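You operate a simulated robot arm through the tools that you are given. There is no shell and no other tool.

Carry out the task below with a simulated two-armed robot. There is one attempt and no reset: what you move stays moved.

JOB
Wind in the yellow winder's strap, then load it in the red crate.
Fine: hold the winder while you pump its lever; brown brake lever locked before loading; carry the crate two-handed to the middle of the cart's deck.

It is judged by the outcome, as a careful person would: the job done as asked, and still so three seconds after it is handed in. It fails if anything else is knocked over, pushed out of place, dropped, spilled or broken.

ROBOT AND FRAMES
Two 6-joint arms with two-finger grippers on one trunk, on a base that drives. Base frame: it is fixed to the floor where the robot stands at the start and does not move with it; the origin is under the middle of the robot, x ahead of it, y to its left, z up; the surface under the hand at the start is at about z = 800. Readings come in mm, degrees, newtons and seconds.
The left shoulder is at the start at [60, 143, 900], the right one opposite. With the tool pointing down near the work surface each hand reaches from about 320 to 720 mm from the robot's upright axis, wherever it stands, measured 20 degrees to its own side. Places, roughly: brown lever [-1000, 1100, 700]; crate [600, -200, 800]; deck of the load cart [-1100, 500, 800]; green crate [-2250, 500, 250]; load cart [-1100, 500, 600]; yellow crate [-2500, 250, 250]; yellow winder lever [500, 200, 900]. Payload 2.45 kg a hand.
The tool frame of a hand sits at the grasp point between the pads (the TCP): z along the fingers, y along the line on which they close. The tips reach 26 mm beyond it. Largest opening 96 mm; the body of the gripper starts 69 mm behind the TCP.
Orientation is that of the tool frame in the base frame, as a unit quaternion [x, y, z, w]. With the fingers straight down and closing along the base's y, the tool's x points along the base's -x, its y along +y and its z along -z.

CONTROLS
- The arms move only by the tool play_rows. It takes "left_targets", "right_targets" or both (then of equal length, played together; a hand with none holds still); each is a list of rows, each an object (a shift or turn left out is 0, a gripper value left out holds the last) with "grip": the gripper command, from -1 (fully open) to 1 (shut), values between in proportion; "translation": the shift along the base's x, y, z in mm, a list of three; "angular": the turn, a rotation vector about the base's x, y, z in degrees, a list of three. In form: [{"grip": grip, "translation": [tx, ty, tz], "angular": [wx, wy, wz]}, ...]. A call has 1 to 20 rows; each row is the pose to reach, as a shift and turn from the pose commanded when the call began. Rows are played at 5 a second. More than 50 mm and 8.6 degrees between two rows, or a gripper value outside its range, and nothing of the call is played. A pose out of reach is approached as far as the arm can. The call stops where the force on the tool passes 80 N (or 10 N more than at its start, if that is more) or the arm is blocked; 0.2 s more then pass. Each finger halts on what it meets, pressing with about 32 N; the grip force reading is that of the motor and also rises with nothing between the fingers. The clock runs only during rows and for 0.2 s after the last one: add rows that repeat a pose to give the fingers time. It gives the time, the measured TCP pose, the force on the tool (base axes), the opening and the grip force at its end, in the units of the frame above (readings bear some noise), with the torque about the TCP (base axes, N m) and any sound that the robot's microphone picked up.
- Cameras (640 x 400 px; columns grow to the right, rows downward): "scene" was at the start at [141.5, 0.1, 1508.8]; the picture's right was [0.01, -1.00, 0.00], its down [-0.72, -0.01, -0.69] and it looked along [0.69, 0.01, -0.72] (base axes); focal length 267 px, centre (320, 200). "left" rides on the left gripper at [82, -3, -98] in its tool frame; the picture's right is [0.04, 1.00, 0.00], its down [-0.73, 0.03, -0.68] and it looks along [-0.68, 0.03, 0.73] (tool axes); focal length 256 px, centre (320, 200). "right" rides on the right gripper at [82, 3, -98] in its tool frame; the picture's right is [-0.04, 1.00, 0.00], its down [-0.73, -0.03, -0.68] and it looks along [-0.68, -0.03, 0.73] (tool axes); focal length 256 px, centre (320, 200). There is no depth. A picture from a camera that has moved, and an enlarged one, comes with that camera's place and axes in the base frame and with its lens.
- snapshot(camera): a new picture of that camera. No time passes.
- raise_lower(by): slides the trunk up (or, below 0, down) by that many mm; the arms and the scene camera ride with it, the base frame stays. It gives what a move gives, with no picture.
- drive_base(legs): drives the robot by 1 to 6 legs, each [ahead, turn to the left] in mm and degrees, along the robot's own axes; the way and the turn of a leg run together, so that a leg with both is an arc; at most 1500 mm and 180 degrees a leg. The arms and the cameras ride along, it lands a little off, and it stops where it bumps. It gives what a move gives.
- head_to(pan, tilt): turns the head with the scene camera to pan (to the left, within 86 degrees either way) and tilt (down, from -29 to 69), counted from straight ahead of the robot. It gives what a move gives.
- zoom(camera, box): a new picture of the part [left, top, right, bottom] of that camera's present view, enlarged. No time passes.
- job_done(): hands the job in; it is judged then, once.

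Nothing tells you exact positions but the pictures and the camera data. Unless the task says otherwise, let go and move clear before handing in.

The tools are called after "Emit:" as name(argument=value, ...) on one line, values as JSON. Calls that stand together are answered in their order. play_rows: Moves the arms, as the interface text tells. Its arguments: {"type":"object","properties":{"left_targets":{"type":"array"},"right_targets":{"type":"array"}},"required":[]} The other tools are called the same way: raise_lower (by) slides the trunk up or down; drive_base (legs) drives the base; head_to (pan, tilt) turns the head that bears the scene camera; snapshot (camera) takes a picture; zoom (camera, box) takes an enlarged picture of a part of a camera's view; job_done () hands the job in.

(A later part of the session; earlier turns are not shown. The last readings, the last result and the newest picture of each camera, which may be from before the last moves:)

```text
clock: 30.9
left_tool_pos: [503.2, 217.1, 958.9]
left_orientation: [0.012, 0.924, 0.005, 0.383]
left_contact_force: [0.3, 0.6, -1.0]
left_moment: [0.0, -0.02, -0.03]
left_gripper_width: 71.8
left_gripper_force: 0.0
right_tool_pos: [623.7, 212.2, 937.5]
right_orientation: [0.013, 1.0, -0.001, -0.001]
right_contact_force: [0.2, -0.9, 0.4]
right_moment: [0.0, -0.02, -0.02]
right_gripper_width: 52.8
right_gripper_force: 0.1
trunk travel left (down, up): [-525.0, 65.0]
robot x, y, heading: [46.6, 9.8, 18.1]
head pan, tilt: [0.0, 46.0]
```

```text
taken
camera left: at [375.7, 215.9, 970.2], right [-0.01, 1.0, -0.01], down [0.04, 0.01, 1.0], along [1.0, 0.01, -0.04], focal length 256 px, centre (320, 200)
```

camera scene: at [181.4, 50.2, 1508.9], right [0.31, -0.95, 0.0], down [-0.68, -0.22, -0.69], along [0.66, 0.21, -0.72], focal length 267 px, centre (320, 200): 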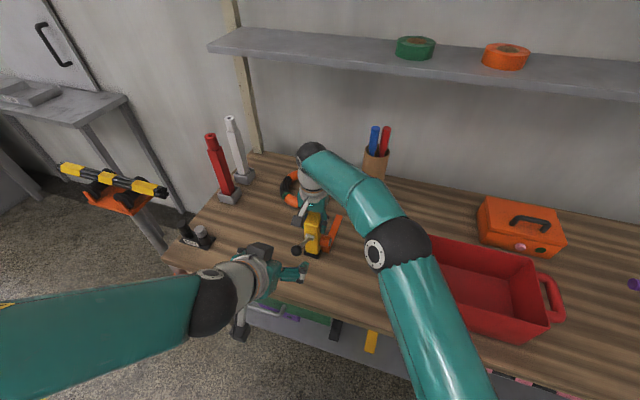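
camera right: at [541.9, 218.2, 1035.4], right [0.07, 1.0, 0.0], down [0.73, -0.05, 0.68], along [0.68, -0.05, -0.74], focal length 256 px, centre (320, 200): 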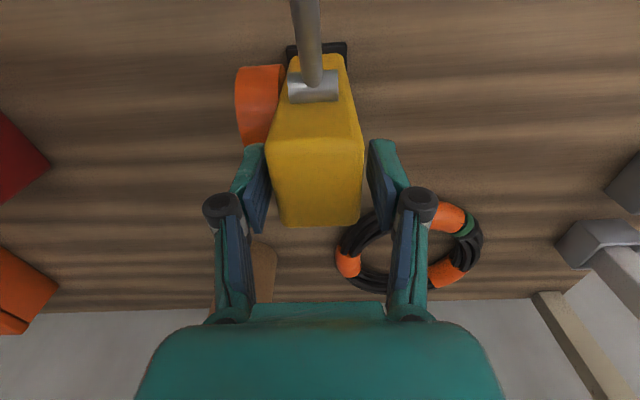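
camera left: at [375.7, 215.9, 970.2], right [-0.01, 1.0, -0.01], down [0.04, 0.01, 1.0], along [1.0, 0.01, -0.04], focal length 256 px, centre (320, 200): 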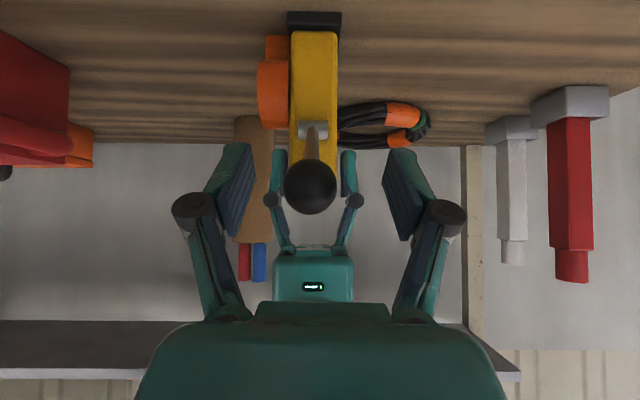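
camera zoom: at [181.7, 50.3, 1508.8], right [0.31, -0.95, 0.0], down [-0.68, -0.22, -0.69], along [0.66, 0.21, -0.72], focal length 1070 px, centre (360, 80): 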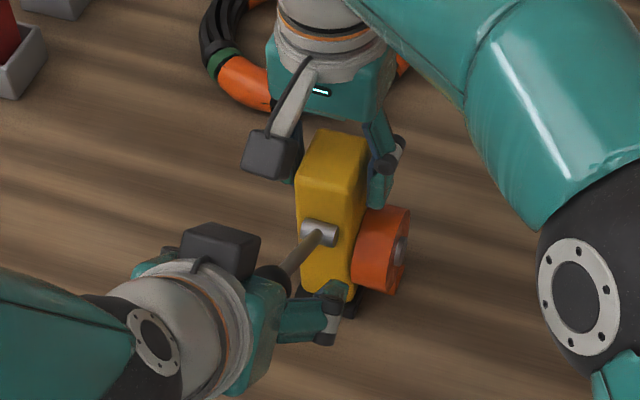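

The winder is standing flat again, about 3 mm to the right. I'll centre both hands on it and close the right hand first.

Emit:
play_rows(right_targets=[{"grip": -0.1, "translation": [0, -2.5, 0]}, {"grip": 1, "translation": [0, -2.5, 0]}, {"grip": 1, "translation": [0, -2.5, 0]}, {"grip": 1, "translation": [0, -2.5, 0]}, {"grip": 1, "translation": [0, -2.5, 0]}])

Emit:
play_rows(left_targets=[{"grip": -0.5, "translation": [-1, -3.5, 0]}, {"grip": 1, "translation": [-1, -3.5, 0]}, {"grip": 1, "translation": [-1, -3.5, 0]}, {"grip": 1, "translation": [-1, -3.5, 0]}, {"grip": 1, "translation": [-1, -3.5, 0]}, {"grip": 1, "translation": [-1, -3.5, 0]}])

Emit:
snapshot(camera="left")

```text
clock: 32.1
left_tool_pos: [502.1, 217.5, 959.2]
left_orientation: [0.012, 0.924, 0.005, 0.383]
left_contact_force: [0.3, 0.0, -0.9]
left_moment: [-0.08, -0.05, -0.03]
left_gripper_width: 72.0
left_gripper_force: 0.0
right_tool_pos: [624.1, 208.6, 938.2]
right_orientation: [0.014, 1.0, 0.0, 0.0]
right_contact_force: [2.0, 1.0, 2.5]
right_moment: [-0.04, -0.22, 0.01]
right_gripper_width: 41.6
right_gripper_force: 32.4
trunk travel left (down, up): [-525.0, 65.0]
robot x, y, heading: [46.4, 7.1, 17.9]
head pan, tilt: [0.0, 46.0]
```

```text
clock: 33.5
left_tool_pos: [501.2, 213.4, 959.3]
left_orientation: [0.013, 0.923, 0.005, 0.384]
left_contact_force: [-4.8, -7.3, 2.3]
left_moment: [-0.06, 0.03, -0.14]
left_gripper_width: 25.3
left_gripper_force: 32.7
right_tool_pos: [622.6, 209.6, 938.0]
right_orientation: [0.013, 1.0, 0.001, 0.0]
right_contact_force: [5.2, 8.2, 0.1]
right_moment: [-0.04, -0.24, -0.76]
right_gripper_width: 41.6
right_gripper_force: 31.8
trunk travel left (down, up): [-525.0, 65.0]
robot x, y, heading: [47.9, 8.0, 17.7]
head pan, tilt: [0.0, 46.0]
```

```text
taken
camera left: at [374.5, 212.2, 970.5], right [-0.01, 1.0, -0.01], down [0.04, 0.01, 1.0], along [1.0, 0.01, -0.04], focal length 256 px, centre (320, 200)
```

left: 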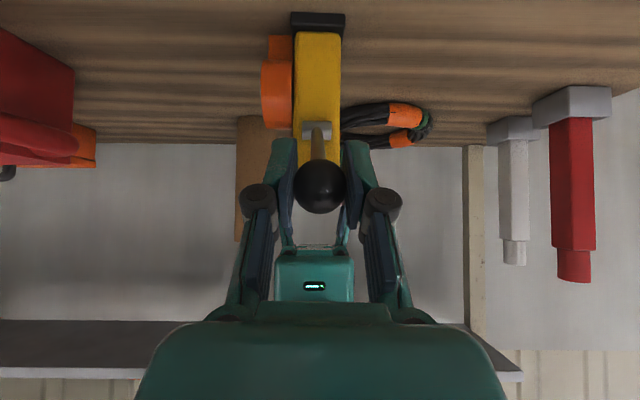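

Both hands are on. Next stroke down, pausing at the bottom to look.

Emit:
play_rows(left_targets=[{"grip": 1, "translation": [-4.9, -1, -9.1]}, {"translation": [-9.3, -1, -20.4]}, {"translation": [-12.7, -1, -33.8]}, {"translation": [-14.2, -1, -51]}, {"translation": [-13.1, -1, -65.2]}, {"translation": [-11.3, -1, -75.4]}, {"translation": [-9.3, -1, -82]}])

Emit:
zoom(camera="scene", box=[240, 180, 380, 280])

Emit:
zoom(camera="left", box=[230, 60, 410, 280])

```text
clock: 35.1
left_tool_pos: [492.9, 211.8, 877.1]
left_orientation: [0.012, 0.924, 0.004, 0.382]
left_contact_force: [-0.5, 2.1, 5.8]
left_moment: [-0.11, -0.25, 0.04]
left_gripper_width: 28.2
left_gripper_force: 31.5
right_tool_pos: [623.0, 208.7, 938.2]
right_orientation: [0.013, 1.0, -0.001, -0.001]
right_contact_force: [0.9, -5.7, 0.3]
right_moment: [-0.59, -0.34, 0.39]
right_gripper_width: 41.6
right_gripper_force: 31.7
trunk travel left (down, up): [-525.0, 65.0]
robot x, y, heading: [47.6, 4.6, 18.0]
head pan, tilt: [0.0, 46.0]
```

```text
4.00 times, centred on (310, 230) of scene
camera zoom: at [181.1, 49.8, 1508.9], right [0.31, -0.95, 0.0], down [-0.68, -0.22, -0.69], along [0.66, 0.21, -0.72], focal length 1070 px, centre (360, 80)
```

zoom: 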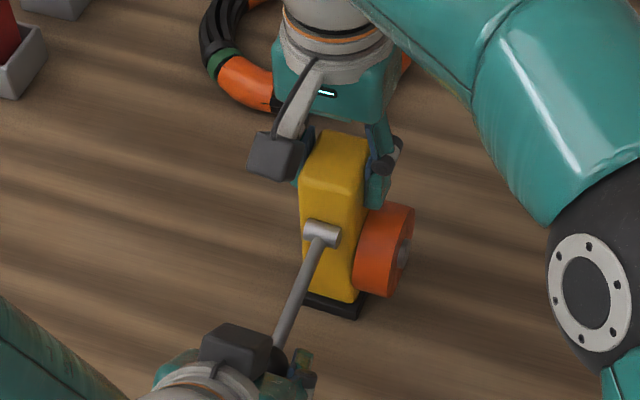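

```text
1.82 times, centred on (320, 170) of left
camera zoom: at [365.7, 210.4, 888.5], right [-0.01, 1.0, -0.01], down [0.04, 0.01, 1.0], along [1.0, 0.01, -0.04], focal length 465 px, centre (320, 254)
```

zoom: 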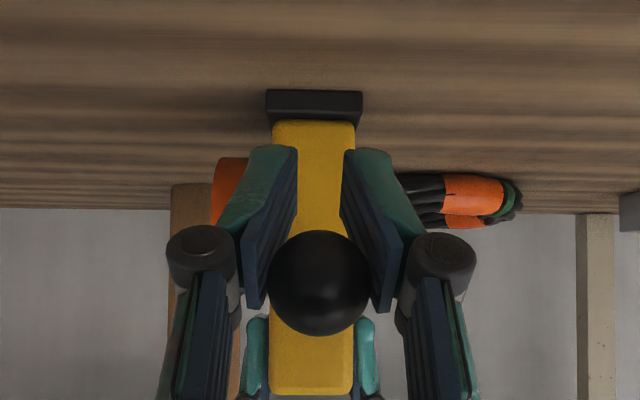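

The strap tail seems gone. I'll bring the lever back up gently, release it and back the left hand off to look.

Emit:
play_rows(left_targets=[{"grip": 1, "translation": [-2, 0, 6.6]}, {"translation": [-3.8, 0, 16.8]}, {"translation": [-4.9, 0, 31]}, {"translation": [-3.4, 0, 48.2]}, {"translation": [0, 0, 61.6]}, {"translation": [3.6, 0, 71]}, {"grip": -0.6, "translation": [5, 0, 74]}, {"grip": -0.6, "translation": [5, 0, 74]}, {"grip": -0.6, "translation": [5, 0, 74]}, {"grip": -0.6, "translation": [5, 0, 74]}, {"grip": -1, "translation": [-20, 0, 99]}, {"translation": [-45, 0, 124]}, {"translation": [-69, 0, 150]}, {"translation": [-75, 0, 172]}, {"translation": [-75, 0, 172]}])

Emit:
zoom(camera="scene", box=[280, 190, 380, 265])

Emit:
snapshot(camera="left")

Emit:
snapshot(camera="right")

```text
clock: 38.3
left_tool_pos: [419.0, 212.1, 1049.8]
left_orientation: [0.013, 0.923, 0.005, 0.384]
left_contact_force: [-1.0, -0.4, 0.4]
left_moment: [0.03, 0.01, -0.01]
left_gripper_width: 95.9
left_gripper_force: 0.0
right_tool_pos: [623.9, 209.0, 937.3]
right_orientation: [0.013, 1.0, 0.0, 0.0]
right_contact_force: [-1.3, -0.1, 2.1]
right_moment: [-0.04, 0.28, 0.04]
right_gripper_width: 41.8
right_gripper_force: 32.3
trunk travel left (down, up): [-525.0, 65.0]
robot x, y, heading: [48.8, 8.4, 17.7]
head pan, tilt: [0.0, 46.0]
```

```text
5.33 times, centred on (330, 228) of scene
camera zoom: at [181.1, 50.1, 1508.9], right [0.31, -0.95, 0.0], down [-0.68, -0.22, -0.69], along [0.66, 0.21, -0.72], focal length 1426 px, centre (267, 53)
```

zoom: 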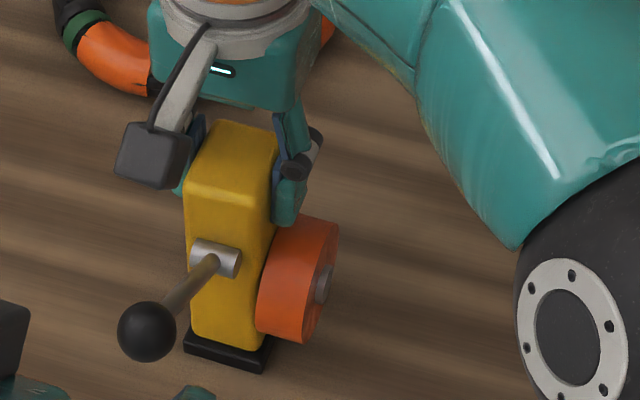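

```text
taken
camera left: at [291.1, 210.3, 1060.5], right [-0.01, 1.0, -0.01], down [0.04, 0.01, 1.0], along [1.0, 0.01, -0.04], focal length 256 px, centre (320, 200)
```

left: 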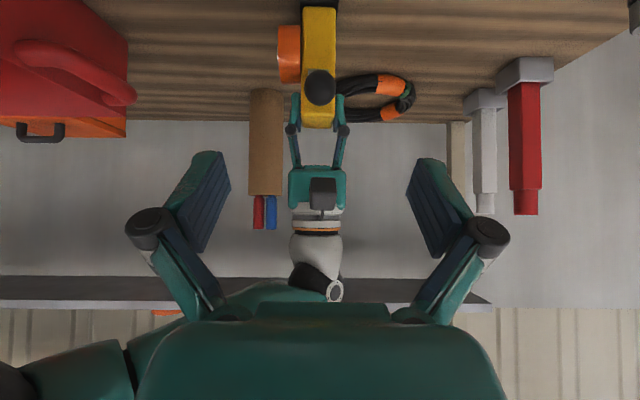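

```text
taken
camera right: at [541.4, 214.8, 1035.5], right [0.07, 1.0, 0.0], down [0.73, -0.05, 0.68], along [0.68, -0.05, -0.74], focal length 256 px, centre (320, 200)
```

right: 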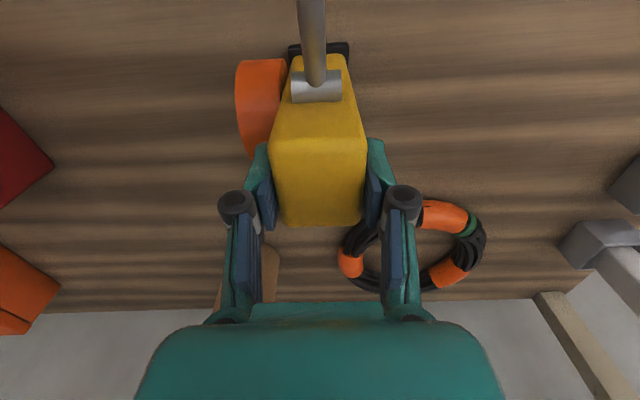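

The strap looks fully on the spool. I'll zoom in to make sure no tail is left.

Emit:
zoom(camera="scene", box=[315, 215, 355, 260])

Emit:
zoom(camera="left", box=[250, 0, 350, 110])

Emit:
zoom(camera="right", box=[200, 20, 380, 180])

```text
8.89 times, centred on (335, 238) of scene
camera zoom: at [181.1, 50.1, 1508.9], right [0.31, -0.95, 0.0], down [-0.68, -0.22, -0.69], along [0.66, 0.21, -0.72], focal length 2377 px, centre (187, -133)
```

zoom: 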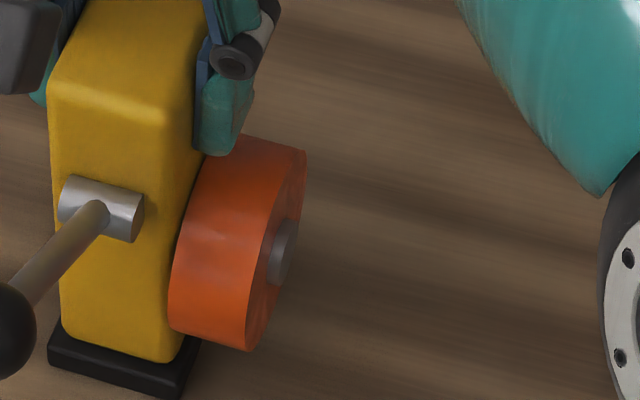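

```text
3.64 times, centred on (300, 55) of left
camera zoom: at [291.1, 210.3, 1060.5], right [-0.01, 1.0, -0.01], down [0.04, 0.01, 1.0], along [1.0, 0.01, -0.04], focal length 931 px, centre (393, 727)
```

zoom: 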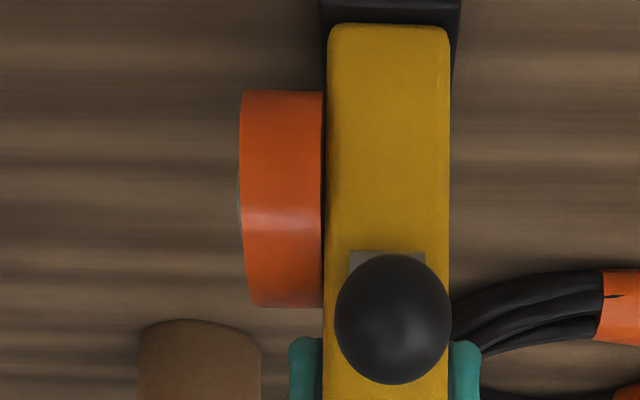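

```text
2.50 times, centred on (290, 100) of right
camera zoom: at [541.4, 214.8, 1035.5], right [0.07, 1.0, 0.0], down [0.73, -0.05, 0.68], along [0.68, -0.05, -0.74], focal length 640 px, centre (395, 450)
```

zoom: 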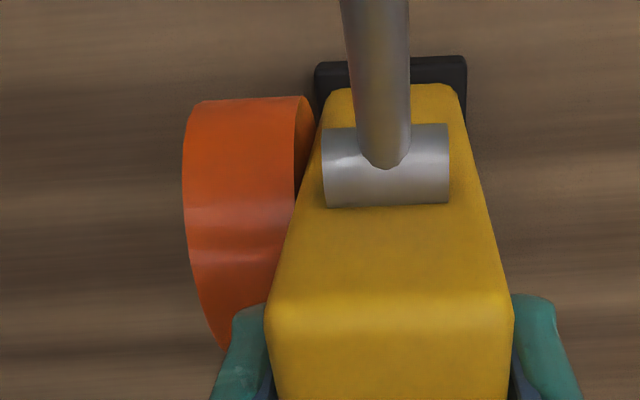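

No tail is visible. I'll make one more careful stroke so that nothing is left half wound, watching the forces.

Emit:
play_rows(left_targets=[{"grip": -1, "translation": [21, 0, -23]}, {"translation": [42, 0, -46]}, {"translation": [63, 0, -69]}, {"translation": [83, 0, -91]}, {"grip": 1, "translation": [83, 0, -91]}, {"translation": [83, 0, -91]}, {"translation": [83, 0, -91]}, {"translation": [83, 0, -91]}, {"translation": [83, 0, -91]}, {"translation": [78, 0, -100]}, {"translation": [73.7, 0, -111.4]}])

Emit:
snapshot(camera="left")

```text
clock: 40.7
left_tool_pos: [492.6, 211.2, 939.1]
left_orientation: [0.011, 0.923, 0.006, 0.385]
left_contact_force: [-0.4, 5.5, 10.9]
left_moment: [-0.07, -0.88, 0.0]
left_gripper_width: 25.1
left_gripper_force: 31.8
right_tool_pos: [623.3, 210.4, 938.2]
right_orientation: [0.013, 1.0, 0.0, -0.002]
right_contact_force: [1.8, -3.0, 0.7]
right_moment: [0.18, -0.46, 0.55]
right_gripper_width: 41.4
right_gripper_force: 31.8
trunk travel left (down, up): [-525.0, 65.0]
robot x, y, heading: [44.8, 10.1, 17.9]
head pan, tilt: [0.0, 46.0]
```

```text
taken
camera left: at [365.1, 210.0, 949.4], right [-0.01, 1.0, -0.01], down [0.03, 0.01, 1.0], along [1.0, 0.01, -0.03], focal length 256 px, centre (320, 200)
```

left: 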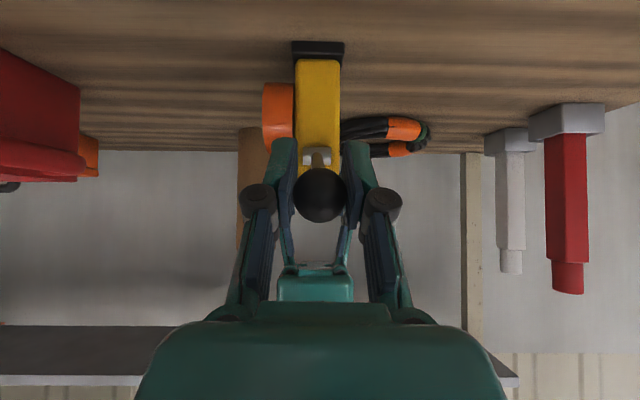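

Emit:
play_rows(left_targets=[{"grip": 1, "translation": [-3.4, 0.5, -13.4]}, {"translation": [-4.9, 1, -30.6]}, {"translation": [-3.8, 1, -44.8]}, {"translation": [-2, 1, -55]}, {"translation": [-1, 1, -59]}, {"translation": [-2, 1, -55]}, {"translation": [-3.8, 1, -44.8]}, {"translation": [-4.9, 1, -30.6]}, {"translation": [-3.4, 1, -13.4]}, {"translation": [0, 1, 0]}, {"translation": [4.4, 1, 11.3]}, {"grip": -0.6, "translation": [6, 1, 14]}, {"translation": [6, 1, 14]}, {"translation": [6, 1, 14]}, {"translation": [6, 1, 14]}, {"grip": -1, "translation": [-19, 1, 39]}, {"translation": [-44, 1, 64]}, {"translation": [-68, 1, 90]}, {"translation": [-74, 1, 112]}])

Emit:
zoom(camera="scene", box=[280, 190, 380, 265])

Emit:
snapshot(camera="left")

```text
clock: 44.7
left_tool_pos: [414.9, 212.1, 1047.8]
left_orientation: [0.013, 0.924, 0.004, 0.383]
left_contact_force: [-0.2, 0.5, 0.3]
left_moment: [-0.01, -0.01, 0.01]
left_gripper_width: 96.0
left_gripper_force: 0.0
right_tool_pos: [622.9, 210.1, 938.1]
right_orientation: [0.013, 1.0, 0.001, -0.001]
right_contact_force: [-0.8, -0.8, 3.7]
right_moment: [-0.04, 0.26, 0.03]
right_gripper_width: 41.6
right_gripper_force: 32.2
trunk travel left (down, up): [-525.0, 65.0]
robot x, y, heading: [49.7, 9.0, 18.1]
head pan, tilt: [0.0, 46.0]
```

```text
5.33 times, centred on (330, 228) of scene
camera zoom: at [181.0, 50.2, 1508.9], right [0.31, -0.95, 0.0], down [-0.68, -0.22, -0.69], along [0.66, 0.21, -0.72], focal length 1426 px, centre (267, 53)
```

zoom: 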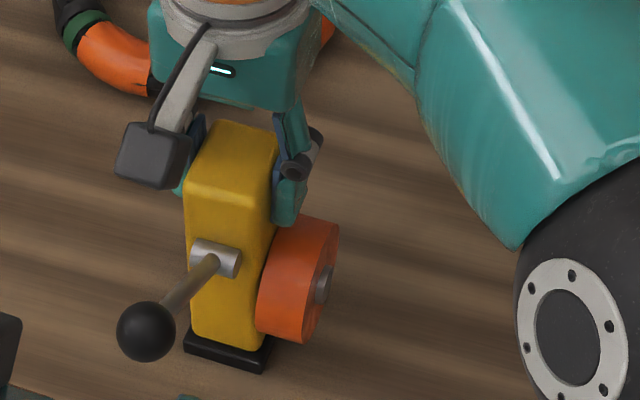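

```text
taken
camera left: at [287.2, 211.4, 1060.1], right [-0.01, 1.0, -0.01], down [0.04, 0.01, 1.0], along [1.0, 0.01, -0.04], focal length 256 px, centre (320, 200)
```

left: 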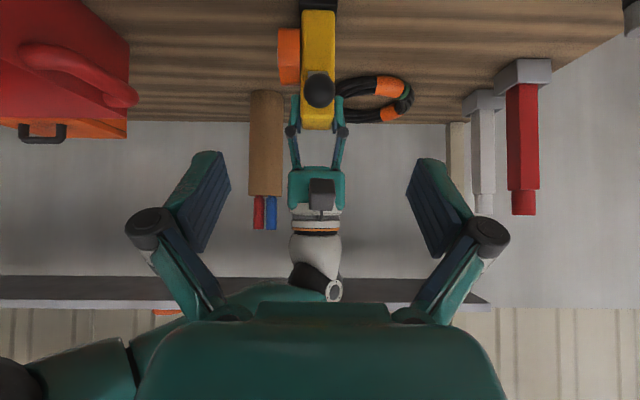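

There's no further change, so the strap is fully in. I'll release the winder, lift the right hand clear and straighten the left hand, so I can go and lock the cart's brake before anything is loaded.

Emit:
play_rows(right_targets=[{"grip": 0}, {"grip": -0.5}, {"grip": -1}, {"grip": -1}, {"grip": -1, "translation": [0, 0, 30]}, {"translation": [0, 0, 70]}, {"translation": [0, 0, 110]}, {"translation": [0, -30, 150]}])

Emit:
play_rows(left_targets=[{"translation": [-5, 30, 10], "angular": [0, 7.5, 0]}, {"translation": [-10, 60, 20], "angular": [0, 15, 0]}, {"translation": [-15, 90, 30], "angular": [0, 22.5, 0]}, {"translation": [-20, 120, 40], "angular": [0, 30, 0]}, {"translation": [-25, 150, 50], "angular": [0, 37.5, 0]}, {"translation": [-30, 180, 60], "angular": [0, 45, 0]}], right_targets=[{"translation": [-25, -30, 0], "angular": [0, 0, 3]}, {"translation": [-50, -60, 0], "angular": [0, 0, 6]}, {"translation": [-75, -90, 0], "angular": [0, 0, 9]}, {"translation": [-100, -120, 0], "angular": [0, 0, 12]}, {"translation": [-125, -150, 0], "angular": [0, 0, 15]}, {"translation": [-150, -180, 0], "angular": [0, 0, 18]}])

Emit:
snapshot(camera="scene")

```text
clock: 46.5
left_tool_pos: [415.2, 213.1, 1048.2]
left_orientation: [0.012, 0.923, 0.005, 0.384]
left_contact_force: [0.1, 1.1, 0.0]
left_moment: [-0.04, -0.02, -0.01]
left_gripper_width: 95.8
left_gripper_force: 0.2
right_tool_pos: [619.0, 188.2, 1068.0]
right_orientation: [0.012, 1.0, -0.001, -0.002]
right_contact_force: [-0.1, -0.4, -0.2]
right_moment: [0.01, 0.02, 0.0]
right_gripper_width: 95.8
right_gripper_force: 0.0
right hand out of reach, approached as far as the arm can: row 7, 8
trunk travel left (down, up): [-525.0, 65.0]
robot x, y, heading: [47.2, 7.4, 17.7]
head pan, tilt: [0.0, 46.0]
```

```text
clock: 47.9
left_tool_pos: [387.8, 393.2, 1111.3]
left_orientation: [0.014, 1.0, 0.0, -0.001]
left_contact_force: [0.9, -0.7, 0.1]
left_moment: [-0.03, 0.01, -0.02]
left_gripper_width: 96.0
left_gripper_force: 0.1
right_tool_pos: [634.0, 140.6, 1096.0]
right_orientation: [-0.125, 0.992, -0.002, -0.005]
right_contact_force: [-0.1, 0.6, 0.5]
right_moment: [-0.03, 0.04, 0.0]
right_gripper_width: 96.0
right_gripper_force: 0.1
right hand out of reach, approached as far as the arm can: row 1, 2, 3, 4, 5, 6
trunk travel left (down, up): [-525.0, 65.0]
robot x, y, heading: [44.2, 10.2, 17.8]
head pan, tilt: [0.0, 46.0]
```

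```text
taken
camera scene: at [182.5, 51.2, 1508.7], right [0.31, -0.95, 0.0], down [-0.69, -0.22, -0.69], along [0.66, 0.21, -0.72], focal length 267 px, centre (320, 200)
```

scene: 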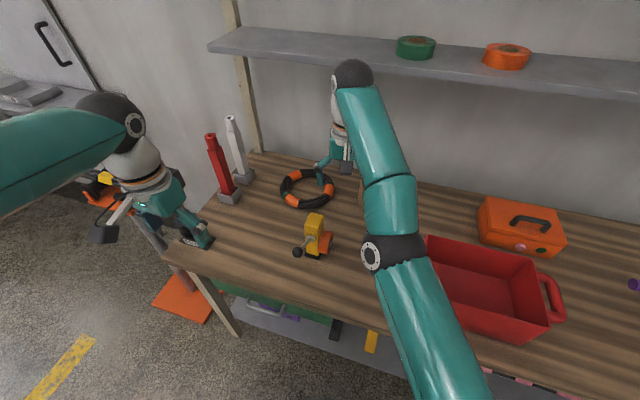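

The winder stands free with the strap in. The right arm got stretched near its limit when lifted; I'll make a small test move to see how it responds.

Emit:
play_rows(right_targets=[{"translation": [-5, -5, -5]}, {"translation": [-10, -10, -10]}])

```text
clock: 48.5
left_tool_pos: [387.5, 392.5, 1111.8]
left_orientation: [0.013, 1.0, 0.0, 0.0]
left_contact_force: [0.2, -0.2, 0.0]
left_moment: [-0.01, -0.01, -0.01]
left_gripper_width: 95.8
left_gripper_force: 0.1
right_tool_pos: [635.2, 137.4, 1098.3]
right_orientation: [-0.143, 0.99, -0.001, -0.004]
right_contact_force: [0.4, 0.4, 0.0]
right_moment: [0.0, 0.01, -0.02]
right_gripper_width: 96.0
right_gripper_force: 0.1
right hand out of reach, approached as far as the arm can: row 1, 2
trunk travel left (down, up): [-525.0, 65.0]
robot x, y, heading: [47.9, 7.7, 18.1]
head pan, tilt: [0.0, 46.0]
```

Emit:
play_rows(right_targets=[{"translation": [0, 0, -20]}, {"translation": [0, 0, -40]}, {"translation": [0, 0, -60]}, {"translation": [0, 0, -60]}])

Emit:
snapshot(camera="scene")

```text
clock: 49.5
left_tool_pos: [388.1, 391.8, 1110.8]
left_orientation: [0.013, 1.0, 0.001, 0.0]
left_contact_force: [-0.5, -0.5, 0.1]
left_moment: [-0.01, 0.0, 0.0]
left_gripper_width: 96.0
left_gripper_force: 0.0
right_tool_pos: [636.6, 138.1, 1084.7]
right_orientation: [-0.144, 0.989, -0.007, -0.016]
right_contact_force: [-1.0, -0.1, -0.5]
right_moment: [-0.01, 0.02, 0.0]
right_gripper_width: 95.9
right_gripper_force: 0.0
right hand out of reach, approached as far as the arm can: row 1, 2, 3, 4
trunk travel left (down, up): [-525.0, 65.0]
robot x, y, heading: [49.9, 6.6, 17.9]
head pan, tilt: [0.0, 46.0]
```

```text
taken
camera scene: at [181.5, 50.3, 1508.8], right [0.31, -0.95, 0.0], down [-0.68, -0.22, -0.69], along [0.66, 0.21, -0.72], focal length 267 px, centre (320, 200)
```

scene: 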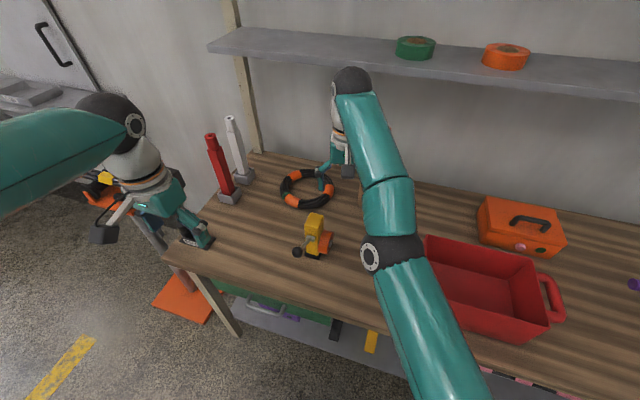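

Emit:
play_rows(right_targets=[{"translation": [27, 32, -6]}, {"translation": [54, 64, -12]}])

```text
clock: 50.1
left_tool_pos: [387.3, 392.0, 1112.0]
left_orientation: [0.013, 1.0, 0.0, 0.001]
left_contact_force: [0.2, 0.3, -1.0]
left_moment: [0.01, -0.01, 0.0]
left_gripper_width: 95.9
left_gripper_force: 0.1
right_tool_pos: [641.8, 161.0, 1064.8]
right_orientation: [-0.144, 0.99, 0.0, -0.001]
right_contact_force: [-0.2, 0.0, 0.6]
right_moment: [0.03, -0.02, -0.01]
right_gripper_width: 96.0
right_gripper_force: 0.3
right hand out of reach, approached as far as the arm can: row 1, 2
trunk travel left (down, up): [-525.0, 65.0]
robot x, y, heading: [43.3, 6.9, 17.9]
head pan, tilt: [0.0, 46.0]
```

Emit:
play_rows(right_targets=[{"translation": [34, 15, -5]}, {"translation": [68, 30, -10]}, {"translation": [103, 46, -16]}, {"translation": [103, 46, -16]}])

```text
clock: 51.1
left_tool_pos: [387.6, 393.5, 1111.3]
left_orientation: [0.014, 1.0, -0.001, 0.0]
left_contact_force: [0.1, -0.2, 0.3]
left_moment: [0.02, 0.01, -0.02]
left_gripper_width: 96.1
left_gripper_force: 0.1
right_tool_pos: [650.5, 164.0, 1039.3]
right_orientation: [-0.144, 0.99, -0.001, 0.0]
right_contact_force: [-0.6, 0.5, -0.8]
right_moment: [0.02, -0.05, -0.01]
right_gripper_width: 95.9
right_gripper_force: 0.1
right hand out of reach, approached as far as the arm can: row 1, 2, 3, 4
trunk travel left (down, up): [-525.0, 65.0]
robot x, y, heading: [46.1, 5.7, 17.9]
head pan, tilt: [0.0, 46.0]
```

The right arm is fully straightened, so only sideways or downward moves get through. I'll swing it away from the winder tangentially, and then lower it to bend the elbow.

Emit:
play_rows(right_targets=[{"translation": [12, -21, -8]}, {"translation": [24, -42, -16]}, {"translation": [36, -63, -24]}, {"translation": [46, -84, -32]}, {"translation": [46, -84, -32]}])

```text
clock: 52.3
left_tool_pos: [388.1, 392.7, 1111.6]
left_orientation: [0.013, 1.0, 0.0, 0.0]
left_contact_force: [-0.1, 0.8, 0.2]
left_moment: [-0.04, -0.02, 0.01]
left_gripper_width: 96.1
left_gripper_force: 0.0
right_tool_pos: [700.5, 90.7, 1014.5]
right_orientation: [-0.144, 0.99, 0.0, -0.002]
right_contact_force: [0.2, 0.6, 0.1]
right_moment: [0.0, 0.0, -0.01]
right_gripper_width: 96.0
right_gripper_force: 0.1
right hand out of reach, approached as far as the arm can: row 1, 2, 3, 4, 5
trunk travel left (down, up): [-525.0, 65.0]
robot x, y, heading: [46.9, 6.5, 18.4]
head pan, tilt: [0.0, 46.0]
```

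Emit:
play_rows(right_targets=[{"translation": [-5, 0, -20]}, {"translation": [-10, 0, -40]}, {"translation": [-20, -5, -60]}, {"translation": [-30, -10, -70]}, {"translation": [-30, -10, -70]}])

Emit:
snapshot(camera="scene")

```text
clock: 53.5
left_tool_pos: [388.1, 391.0, 1112.5]
left_orientation: [0.013, 1.0, 0.0, 0.0]
left_contact_force: [0.6, -0.4, 0.8]
left_moment: [0.01, 0.01, -0.02]
left_gripper_width: 96.0
left_gripper_force: 0.1
right_tool_pos: [710.9, 98.9, 970.6]
right_orientation: [-0.143, 0.99, 0.0, -0.002]
right_contact_force: [0.8, 0.0, -0.1]
right_moment: [-0.02, 0.0, 0.01]
right_gripper_width: 96.0
right_gripper_force: 0.1
right hand out of reach, approached as far as the arm can: row 1, 2, 3, 4, 5
trunk travel left (down, up): [-525.0, 65.0]
robot x, y, heading: [50.2, 0.7, 18.2]
head pan, tilt: [0.0, 46.0]
```

```text
taken
camera scene: at [181.7, 50.4, 1508.8], right [0.31, -0.95, 0.0], down [-0.68, -0.22, -0.69], along [0.66, 0.21, -0.72], focal length 267 px, centre (320, 200)
```

scene: 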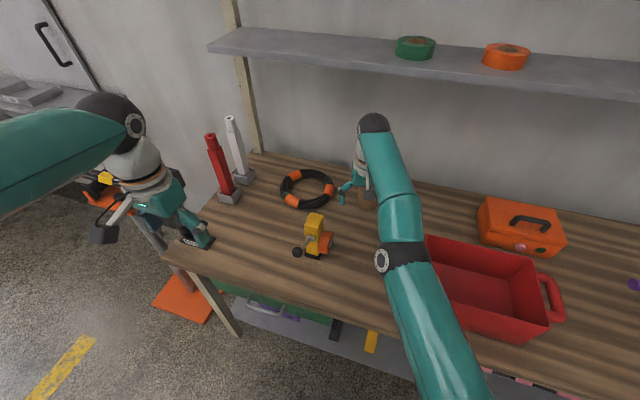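

Emit:
zoom(camera="scene", box=[320, 90, 520, 400])

Emit:
play_rows(right_targets=[{"translation": [-10, 15, 5]}, {"translation": [-20, 30, 10]}, {"translation": [-30, 45, 15]}])

```text
1.29 times, centred on (420, 245) of scene
camera zoom: at [181.7, 50.4, 1508.8], right [0.31, -0.95, 0.0], down [-0.68, -0.22, -0.69], along [0.66, 0.21, -0.72], focal length 345 px, centre (191, 142)
```

zoom: 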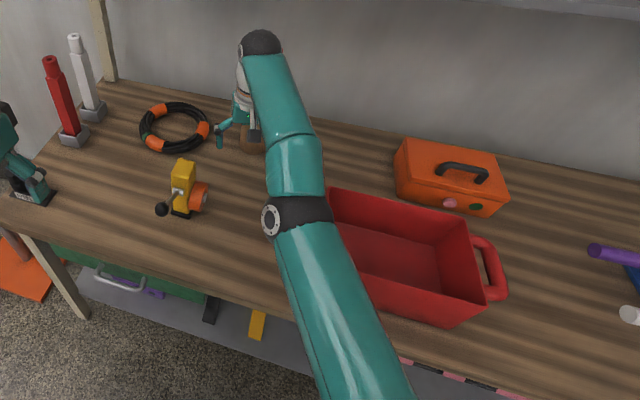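

```text
clock: 54.3
left_tool_pos: [387.7, 392.3, 1110.6]
left_orientation: [0.013, 1.0, 0.0, 0.001]
left_contact_force: [-0.6, -0.1, 0.0]
left_moment: [-0.01, -0.02, -0.01]
left_gripper_width: 95.8
left_gripper_force: 0.0
right_tool_pos: [678.8, 148.4, 985.4]
right_orientation: [-0.144, 0.99, -0.002, -0.002]
right_contact_force: [0.2, -0.4, 0.1]
right_moment: [0.01, 0.0, 0.01]
right_gripper_width: 95.9
right_gripper_force: 0.1
trunk travel left (down, up): [-525.0, 65.0]
robot x, y, heading: [47.7, 8.6, 18.0]
head pan, tilt: [0.0, 46.0]
```

That freed the elbow. Now I'll bring the right hand inward, over and clear of the winder, to a comfortable position.

Emit:
play_rows(right_targets=[{"translation": [-25, 5, 3]}, {"translation": [-50, 0, 8]}, {"translation": [-75, -15, 15]}, {"translation": [-100, -35, 25]}, {"translation": [-125, -60, 40]}, {"translation": [-145, -90, 55]}, {"translation": [-160, -120, 70]}, {"translation": [-175, -150, 85]}])

Emit:
snapshot(camera="scene")

```text
clock: 56.1
left_tool_pos: [388.2, 393.2, 1110.6]
left_orientation: [0.014, 1.0, 0.0, 0.0]
left_contact_force: [-0.1, 0.8, -0.8]
left_moment: [-0.02, 0.0, -0.01]
left_gripper_width: 96.1
left_gripper_force: 0.1
right_tool_pos: [667.6, 153.1, 1010.2]
right_orientation: [-0.142, 0.99, -0.001, -0.001]
right_contact_force: [-0.4, 0.1, -0.8]
right_moment: [0.01, 0.03, 0.02]
right_gripper_width: 95.9
right_gripper_force: 0.1
right hand out of reach, approached as far as the arm can: row 1, 2, 3, 4, 5, 6, 7, 8
trunk travel left (down, up): [-525.0, 65.0]
robot x, y, heading: [48.2, 3.8, 18.0]
head pan, tilt: [0.0, 46.0]
```

```text
taken
camera scene: at [181.6, 50.4, 1508.8], right [0.31, -0.95, 0.0], down [-0.68, -0.22, -0.69], along [0.66, 0.21, -0.72], focal length 267 px, centre (320, 200)
```

scene: 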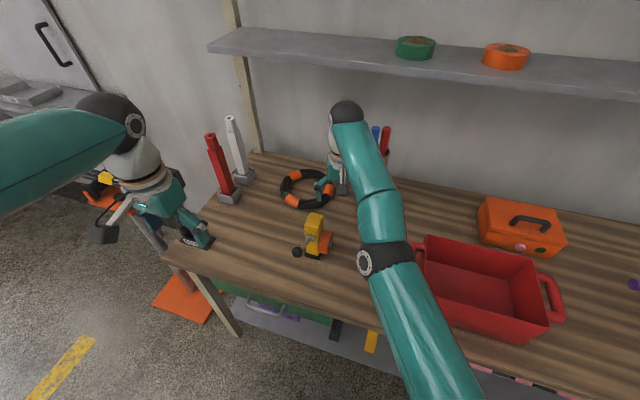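

The arm is still locked straight. I'll swing it further to the right, stretch it outward, then sweep left and down, which is the way this elbow normally bends, before pulling inward. I'll stay between the winder and the crate.

Emit:
play_rows(right_targets=[{"translation": [30, -38, 0]}, {"translation": [60, -76, 0]}, {"translation": [85, -114, 0]}, {"translation": [105, -155, 0]}, {"translation": [120, -170, 10]}, {"translation": [120, -170, 10]}])

Emit:
snapshot(camera="scene")

```text
clock: 57.5
left_tool_pos: [388.1, 392.5, 1111.2]
left_orientation: [0.013, 1.0, 0.0, 0.0]
left_contact_force: [0.1, 0.0, -0.4]
left_moment: [0.02, -0.01, 0.0]
left_gripper_width: 95.9
left_gripper_force: 0.1
right_tool_pos: [742.0, -14.2, 1009.8]
right_orientation: [-0.143, 0.99, -0.001, -0.001]
right_contact_force: [-0.2, -0.2, -0.2]
right_moment: [0.0, 0.02, 0.0]
right_gripper_width: 95.8
right_gripper_force: 0.0
right hand out of reach, approached as far as the arm can: row 1, 2, 3, 4, 5, 6
trunk travel left (down, up): [-525.0, 65.0]
robot x, y, heading: [48.0, 4.9, 17.9]
head pan, tilt: [0.0, 46.0]
```

```text
taken
camera scene: at [181.7, 50.4, 1508.8], right [0.31, -0.95, 0.0], down [-0.69, -0.22, -0.69], along [0.66, 0.21, -0.72], focal length 267 px, centre (320, 200)
```

scene: 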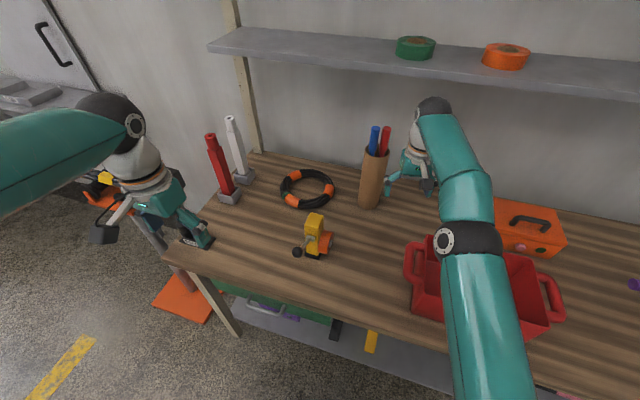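

Emit:
play_rows(right_targets=[{"translation": [-5, 20, -15]}, {"translation": [-12, 40, -30]}, {"translation": [-50, 45, -40]}, {"translation": [-90, 45, -40]}, {"translation": [-130, 40, -40]}, {"translation": [-170, 30, -35]}])

```text
clock: 58.9
left_tool_pos: [386.3, 391.0, 1112.1]
left_orientation: [0.013, 1.0, -0.001, 0.001]
left_contact_force: [-0.3, 0.2, -0.1]
left_moment: [-0.03, -0.04, -0.02]
left_gripper_width: 96.0
left_gripper_force: 0.1
right_tool_pos: [569.3, 14.8, 975.2]
right_orientation: [-0.142, 0.99, 0.0, -0.001]
right_contact_force: [0.3, -0.4, 0.8]
right_moment: [0.03, -0.04, -0.02]
right_gripper_width: 96.0
right_gripper_force: 0.0
trunk travel left (down, up): [-525.0, 65.0]
robot x, y, heading: [43.2, 7.7, 17.9]
head pan, tilt: [0.0, 46.0]
```

The right arm is bent normally again. I'll lift it to a compact travel pose.

Emit:
play_rows(right_targets=[{"translation": [-25, -15, 25]}, {"translation": [-50, -30, 50]}, {"translation": [-75, -45, 75]}, {"translation": [-100, -60, 95]}, {"translation": [-120, -70, 110]}, {"translation": [-130, -80, 120]}])

Emit:
head_to(pan=86, tilt=35)

Emit:
snapshot(camera="scene")

```text
clock: 60.3
left_tool_pos: [387.0, 393.0, 1111.5]
left_orientation: [0.013, 1.0, 0.0, 0.001]
left_contact_force: [0.5, -0.2, 0.0]
left_moment: [0.02, -0.02, 0.0]
left_gripper_width: 96.4
left_gripper_force: 0.0
right_tool_pos: [441.5, -65.3, 1096.4]
right_orientation: [-0.144, 0.99, 0.0, -0.001]
right_contact_force: [0.2, 0.6, 0.1]
right_moment: [0.0, 0.01, -0.01]
right_gripper_width: 96.0
right_gripper_force: 0.1
trunk travel left (down, up): [-525.0, 65.0]
robot x, y, heading: [48.4, 6.5, 17.7]
head pan, tilt: [0.0, 46.0]
```

```text
clock: 61.9
left_tool_pos: [387.8, 391.1, 1112.3]
left_orientation: [0.013, 1.0, 0.0, 0.0]
left_contact_force: [-0.4, -0.4, 0.6]
left_moment: [-0.01, -0.01, 0.0]
left_gripper_width: 95.9
left_gripper_force: 0.1
right_tool_pos: [440.6, -64.9, 1095.8]
right_orientation: [-0.144, 0.99, 0.0, -0.001]
right_contact_force: [-0.6, -0.6, 1.2]
right_moment: [-0.04, 0.01, -0.01]
right_gripper_width: 95.7
right_gripper_force: 0.1
trunk travel left (down, up): [-525.0, 65.0]
robot x, y, heading: [47.2, 7.3, 17.8]
head pan, tilt: [85.9, 35.0]
```

```text
taken
camera scene: at [83.6, 111.0, 1525.1], right [0.97, 0.24, 0.0], down [0.14, -0.56, -0.82], along [-0.2, 0.8, -0.57], focal length 267 px, centre (320, 200)
```

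scene: 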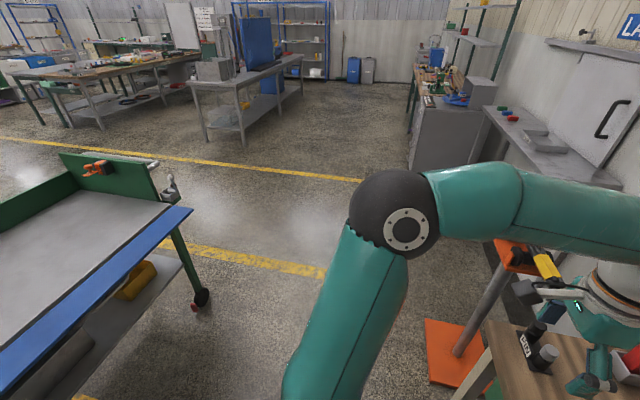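

The cart is behind-left: a grey deck with a blue near edge at x ≈ −720 and a green end board at its +y end, where something lever-like sticks out. I'll back off the bench, turn toward it and look.

Emit:
drive_base(legs=[[-200, 0], [0, 90]])

Emit:
head_to(pan=10, tilt=25)

Emit:
snapshot(camera="scene")

```text
clock: 67.2
left_tool_pos: [-485.1, 330.6, 1111.0]
left_orientation: [-0.653, 0.757, -0.002, 0.003]
left_contact_force: [-1.0, -1.3, 0.6]
left_moment: [0.01, -0.07, -0.03]
left_gripper_width: 95.8
left_gripper_force: 0.1
right_tool_pos: [-23.3, 328.4, 1096.8]
right_orientation: [0.763, -0.647, 0.002, -0.001]
right_contact_force: [-0.1, -0.3, -0.3]
right_moment: [-0.03, -0.11, 0.0]
right_gripper_width: 95.9
right_gripper_force: 0.0
trunk travel left (down, up): [-525.0, 65.0]
robot x, y, heading: [-91.6, -44.2, 100.3]
head pan, tilt: [85.9, 35.0]
stopped in leg 2: the robot was blocked; the commanded pose is now the measured one
```

```text
clock: 68.7
left_tool_pos: [-479.6, 331.4, 1113.2]
left_orientation: [-0.653, 0.757, 0.0, 0.0]
left_contact_force: [-0.3, -0.2, -0.6]
left_moment: [0.0, 0.01, 0.01]
left_gripper_width: 96.1
left_gripper_force: 0.1
right_tool_pos: [-19.0, 328.9, 1096.1]
right_orientation: [0.762, -0.647, 0.0, 0.001]
right_contact_force: [0.7, -0.7, 0.3]
right_moment: [0.01, -0.03, 0.01]
right_gripper_width: 96.0
right_gripper_force: 0.1
trunk travel left (down, up): [-525.0, 65.0]
robot x, y, heading: [-94.5, -45.5, 99.8]
head pan, tilt: [10.0, 25.0]
```

```text
taken
camera scene: at [-134.4, 98.7, 1540.8], right [0.94, 0.35, 0.0], down [0.15, -0.4, -0.91], along [-0.31, 0.85, -0.42], focal length 267 px, centre (320, 200)
```

scene: 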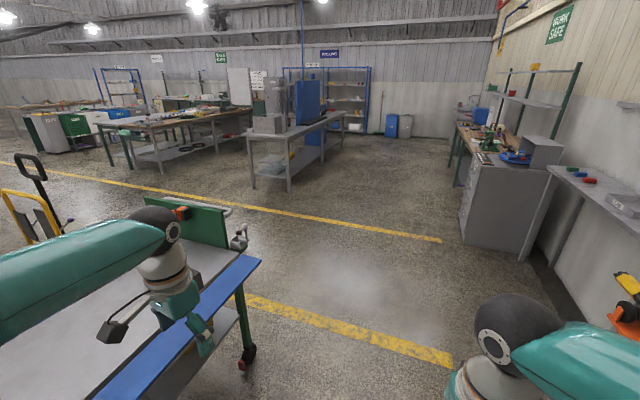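

Something blocked the turn. I'll look at what's near on the left, right and down before moving again.

Emit:
head_to(pan=70, tilt=50)

Emit:
snapshot(camera="scene")

Emit:
head_to(pan=-80, tilt=50)

Emit:
snapshot(camera="scene")

Emit:
snapshot(camera="left")

```text
clock: 70.0
left_tool_pos: [-480.7, 331.1, 1112.9]
left_orientation: [-0.653, 0.758, 0.001, 0.001]
left_contact_force: [-0.4, -0.2, 0.6]
left_moment: [-0.01, 0.0, -0.03]
left_gripper_width: 95.9
left_gripper_force: 0.1
right_tool_pos: [-19.6, 329.7, 1096.1]
right_orientation: [0.763, -0.647, 0.001, 0.001]
right_contact_force: [0.2, -1.7, 0.3]
right_moment: [-0.02, 0.03, -0.03]
right_gripper_width: 95.9
right_gripper_force: 0.0
trunk travel left (down, up): [-525.0, 65.0]
robot x, y, heading: [-93.2, -47.5, 100.3]
head pan, tilt: [70.0, 50.0]
```

```text
taken
camera scene: at [-178.4, 25.3, 1503.4], right [0.17, 0.99, 0.0], down [0.75, -0.13, -0.64], along [-0.63, 0.11, -0.77], focal length 267 px, centre (320, 200)
```

scene: 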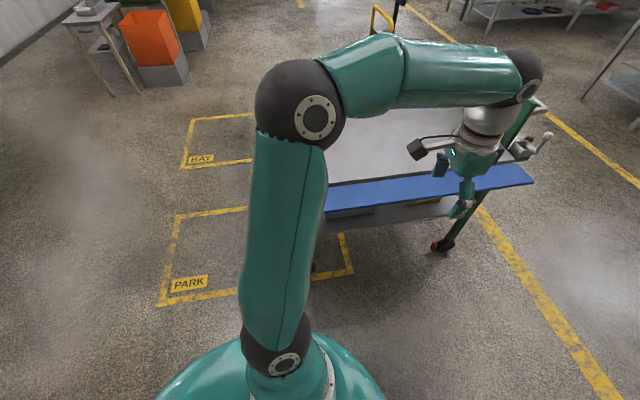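

```text
clock: 72.4
left_tool_pos: [-479.7, 332.3, 1112.2]
left_orientation: [-0.653, 0.757, 0.0, 0.001]
left_contact_force: [-0.4, -1.3, 0.1]
left_moment: [-0.01, 0.0, -0.02]
left_gripper_width: 96.1
left_gripper_force: 0.0
right_tool_pos: [-20.2, 329.2, 1096.3]
right_orientation: [0.763, -0.646, 0.001, 0.0]
right_contact_force: [0.6, -0.6, 0.7]
right_moment: [0.02, 0.0, 0.02]
right_gripper_width: 96.1
right_gripper_force: 0.0
trunk travel left (down, up): [-525.0, 65.0]
robot x, y, heading: [-90.5, -48.3, 100.4]
head pan, tilt: [-80.0, 50.0]
```

```text
taken
camera scene: at [-30.3, 38.9, 1503.4], right [0.35, -0.94, 0.0], down [-0.72, -0.27, -0.64], along [0.6, 0.22, -0.77], focal length 267 px, centre (320, 200)
```

scene: 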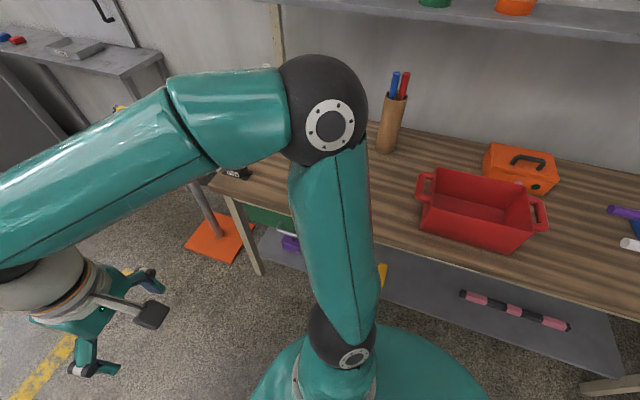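

```text
taken
camera left: at [-489.4, 249.5, 1210.1], right [-0.99, 0.11, 0.0], down [0.08, 0.73, 0.68], along [0.07, 0.68, -0.73], focal length 256 px, centre (320, 200)
```

left: 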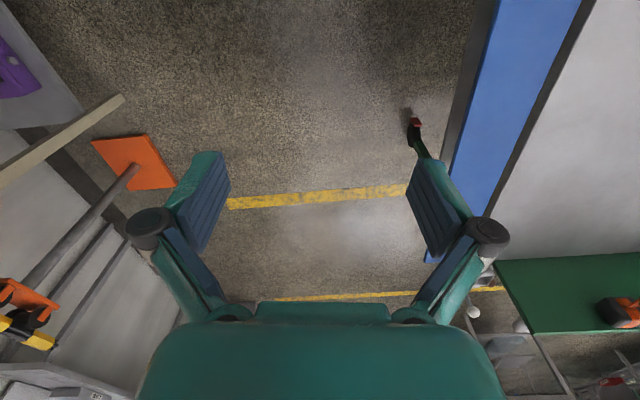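

Emit:
head_to(pan=86, tilt=30)

Emit:
snapshot(camera="scene")

Emit:
head_to(pan=50, tilt=45)

Emit:
snapshot(camera="scene")

Emit:
head_to(pan=0, tilt=69)

Emit:
snapshot(camera="scene")

```text
clock: 74.9
left_tool_pos: [-480.7, 330.0, 1113.5]
left_orientation: [-0.653, 0.758, 0.0, 0.001]
left_contact_force: [0.4, -0.7, 0.1]
left_moment: [0.03, 0.01, 0.01]
left_gripper_width: 95.8
left_gripper_force: 0.1
right_tool_pos: [-19.7, 328.8, 1097.0]
right_orientation: [0.763, -0.646, 0.0, 0.0]
right_contact_force: [-0.7, 0.2, -0.4]
right_moment: [-0.01, 0.0, 0.06]
right_gripper_width: 95.9
right_gripper_force: 0.1
trunk travel left (down, up): [-525.0, 65.0]
robot x, y, heading: [-92.1, -46.8, 100.0]
head pan, tilt: [85.9, 30.0]
```

```text
taken
camera scene: at [-192.4, 2.5, 1532.9], right [-0.11, 0.99, 0.0], down [0.5, 0.05, -0.87], along [-0.86, -0.09, -0.5], focal length 267 px, centre (320, 200)
```

scene: 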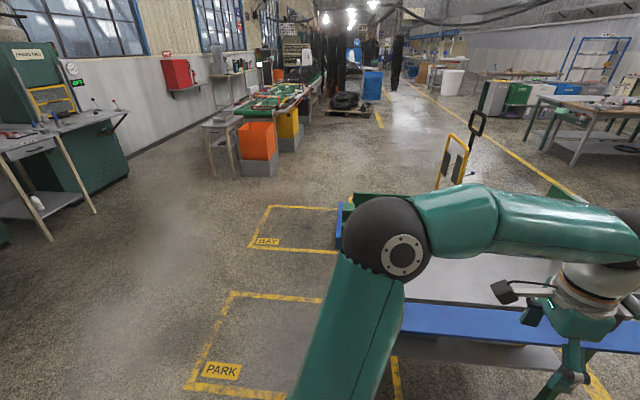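

```text
clock: 75.9
left_tool_pos: [-481.0, 331.8, 1112.5]
left_orientation: [-0.653, 0.758, 0.0, 0.002]
left_contact_force: [-0.4, 0.7, -0.5]
left_moment: [0.02, -0.02, 0.0]
left_gripper_width: 95.9
left_gripper_force: 0.0
right_tool_pos: [-20.3, 328.4, 1095.9]
right_orientation: [0.763, -0.647, 0.001, 0.002]
right_contact_force: [-0.2, 0.6, -0.3]
right_moment: [0.02, 0.04, 0.0]
right_gripper_width: 95.8
right_gripper_force: 0.0
trunk travel left (down, up): [-525.0, 65.0]
robot x, y, heading: [-92.6, -48.8, 100.2]
head pan, tilt: [50.0, 45.0]
```

```text
taken
camera scene: at [-173.2, 52.5, 1510.3], right [0.5, 0.87, 0.0], down [0.61, -0.35, -0.71], along [-0.61, 0.35, -0.71], focal length 267 px, centre (320, 200)
```

scene: 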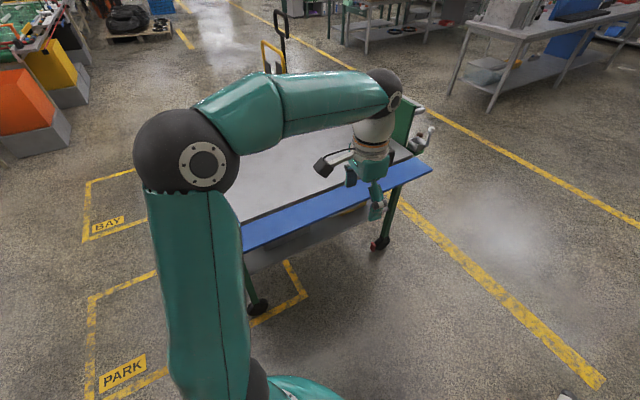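

```text
clock: 77.1
left_tool_pos: [-480.9, 330.8, 1111.9]
left_orientation: [-0.653, 0.757, 0.0, 0.001]
left_contact_force: [-0.3, 0.1, -0.5]
left_moment: [0.02, -0.01, -0.03]
left_gripper_width: 95.8
left_gripper_force: 0.0
right_tool_pos: [-18.8, 329.2, 1096.8]
right_orientation: [0.763, -0.647, 0.0, 0.001]
right_contact_force: [-0.6, -0.4, 0.0]
right_moment: [0.01, -0.02, -0.02]
right_gripper_width: 96.2
right_gripper_force: 0.1
trunk travel left (down, up): [-525.0, 65.0]
robot x, y, heading: [-91.3, -46.4, 100.3]
head pan, tilt: [0.0, 68.8]
```

```text
taken
camera scene: at [-112.5, 67.2, 1481.4], right [0.98, 0.18, 0.0], down [0.17, -0.92, -0.36], along [-0.06, 0.36, -0.93], focal length 267 px, centre (320, 200)
```

scene: 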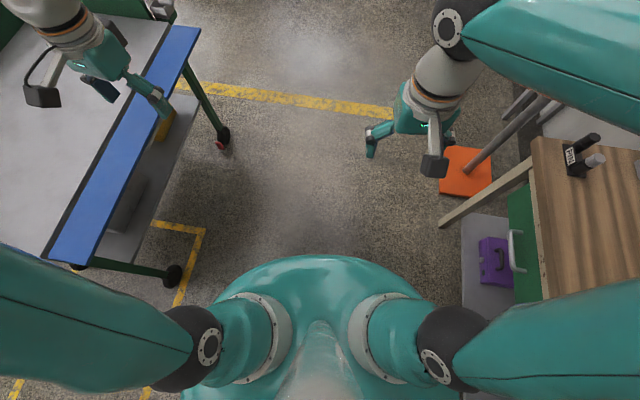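

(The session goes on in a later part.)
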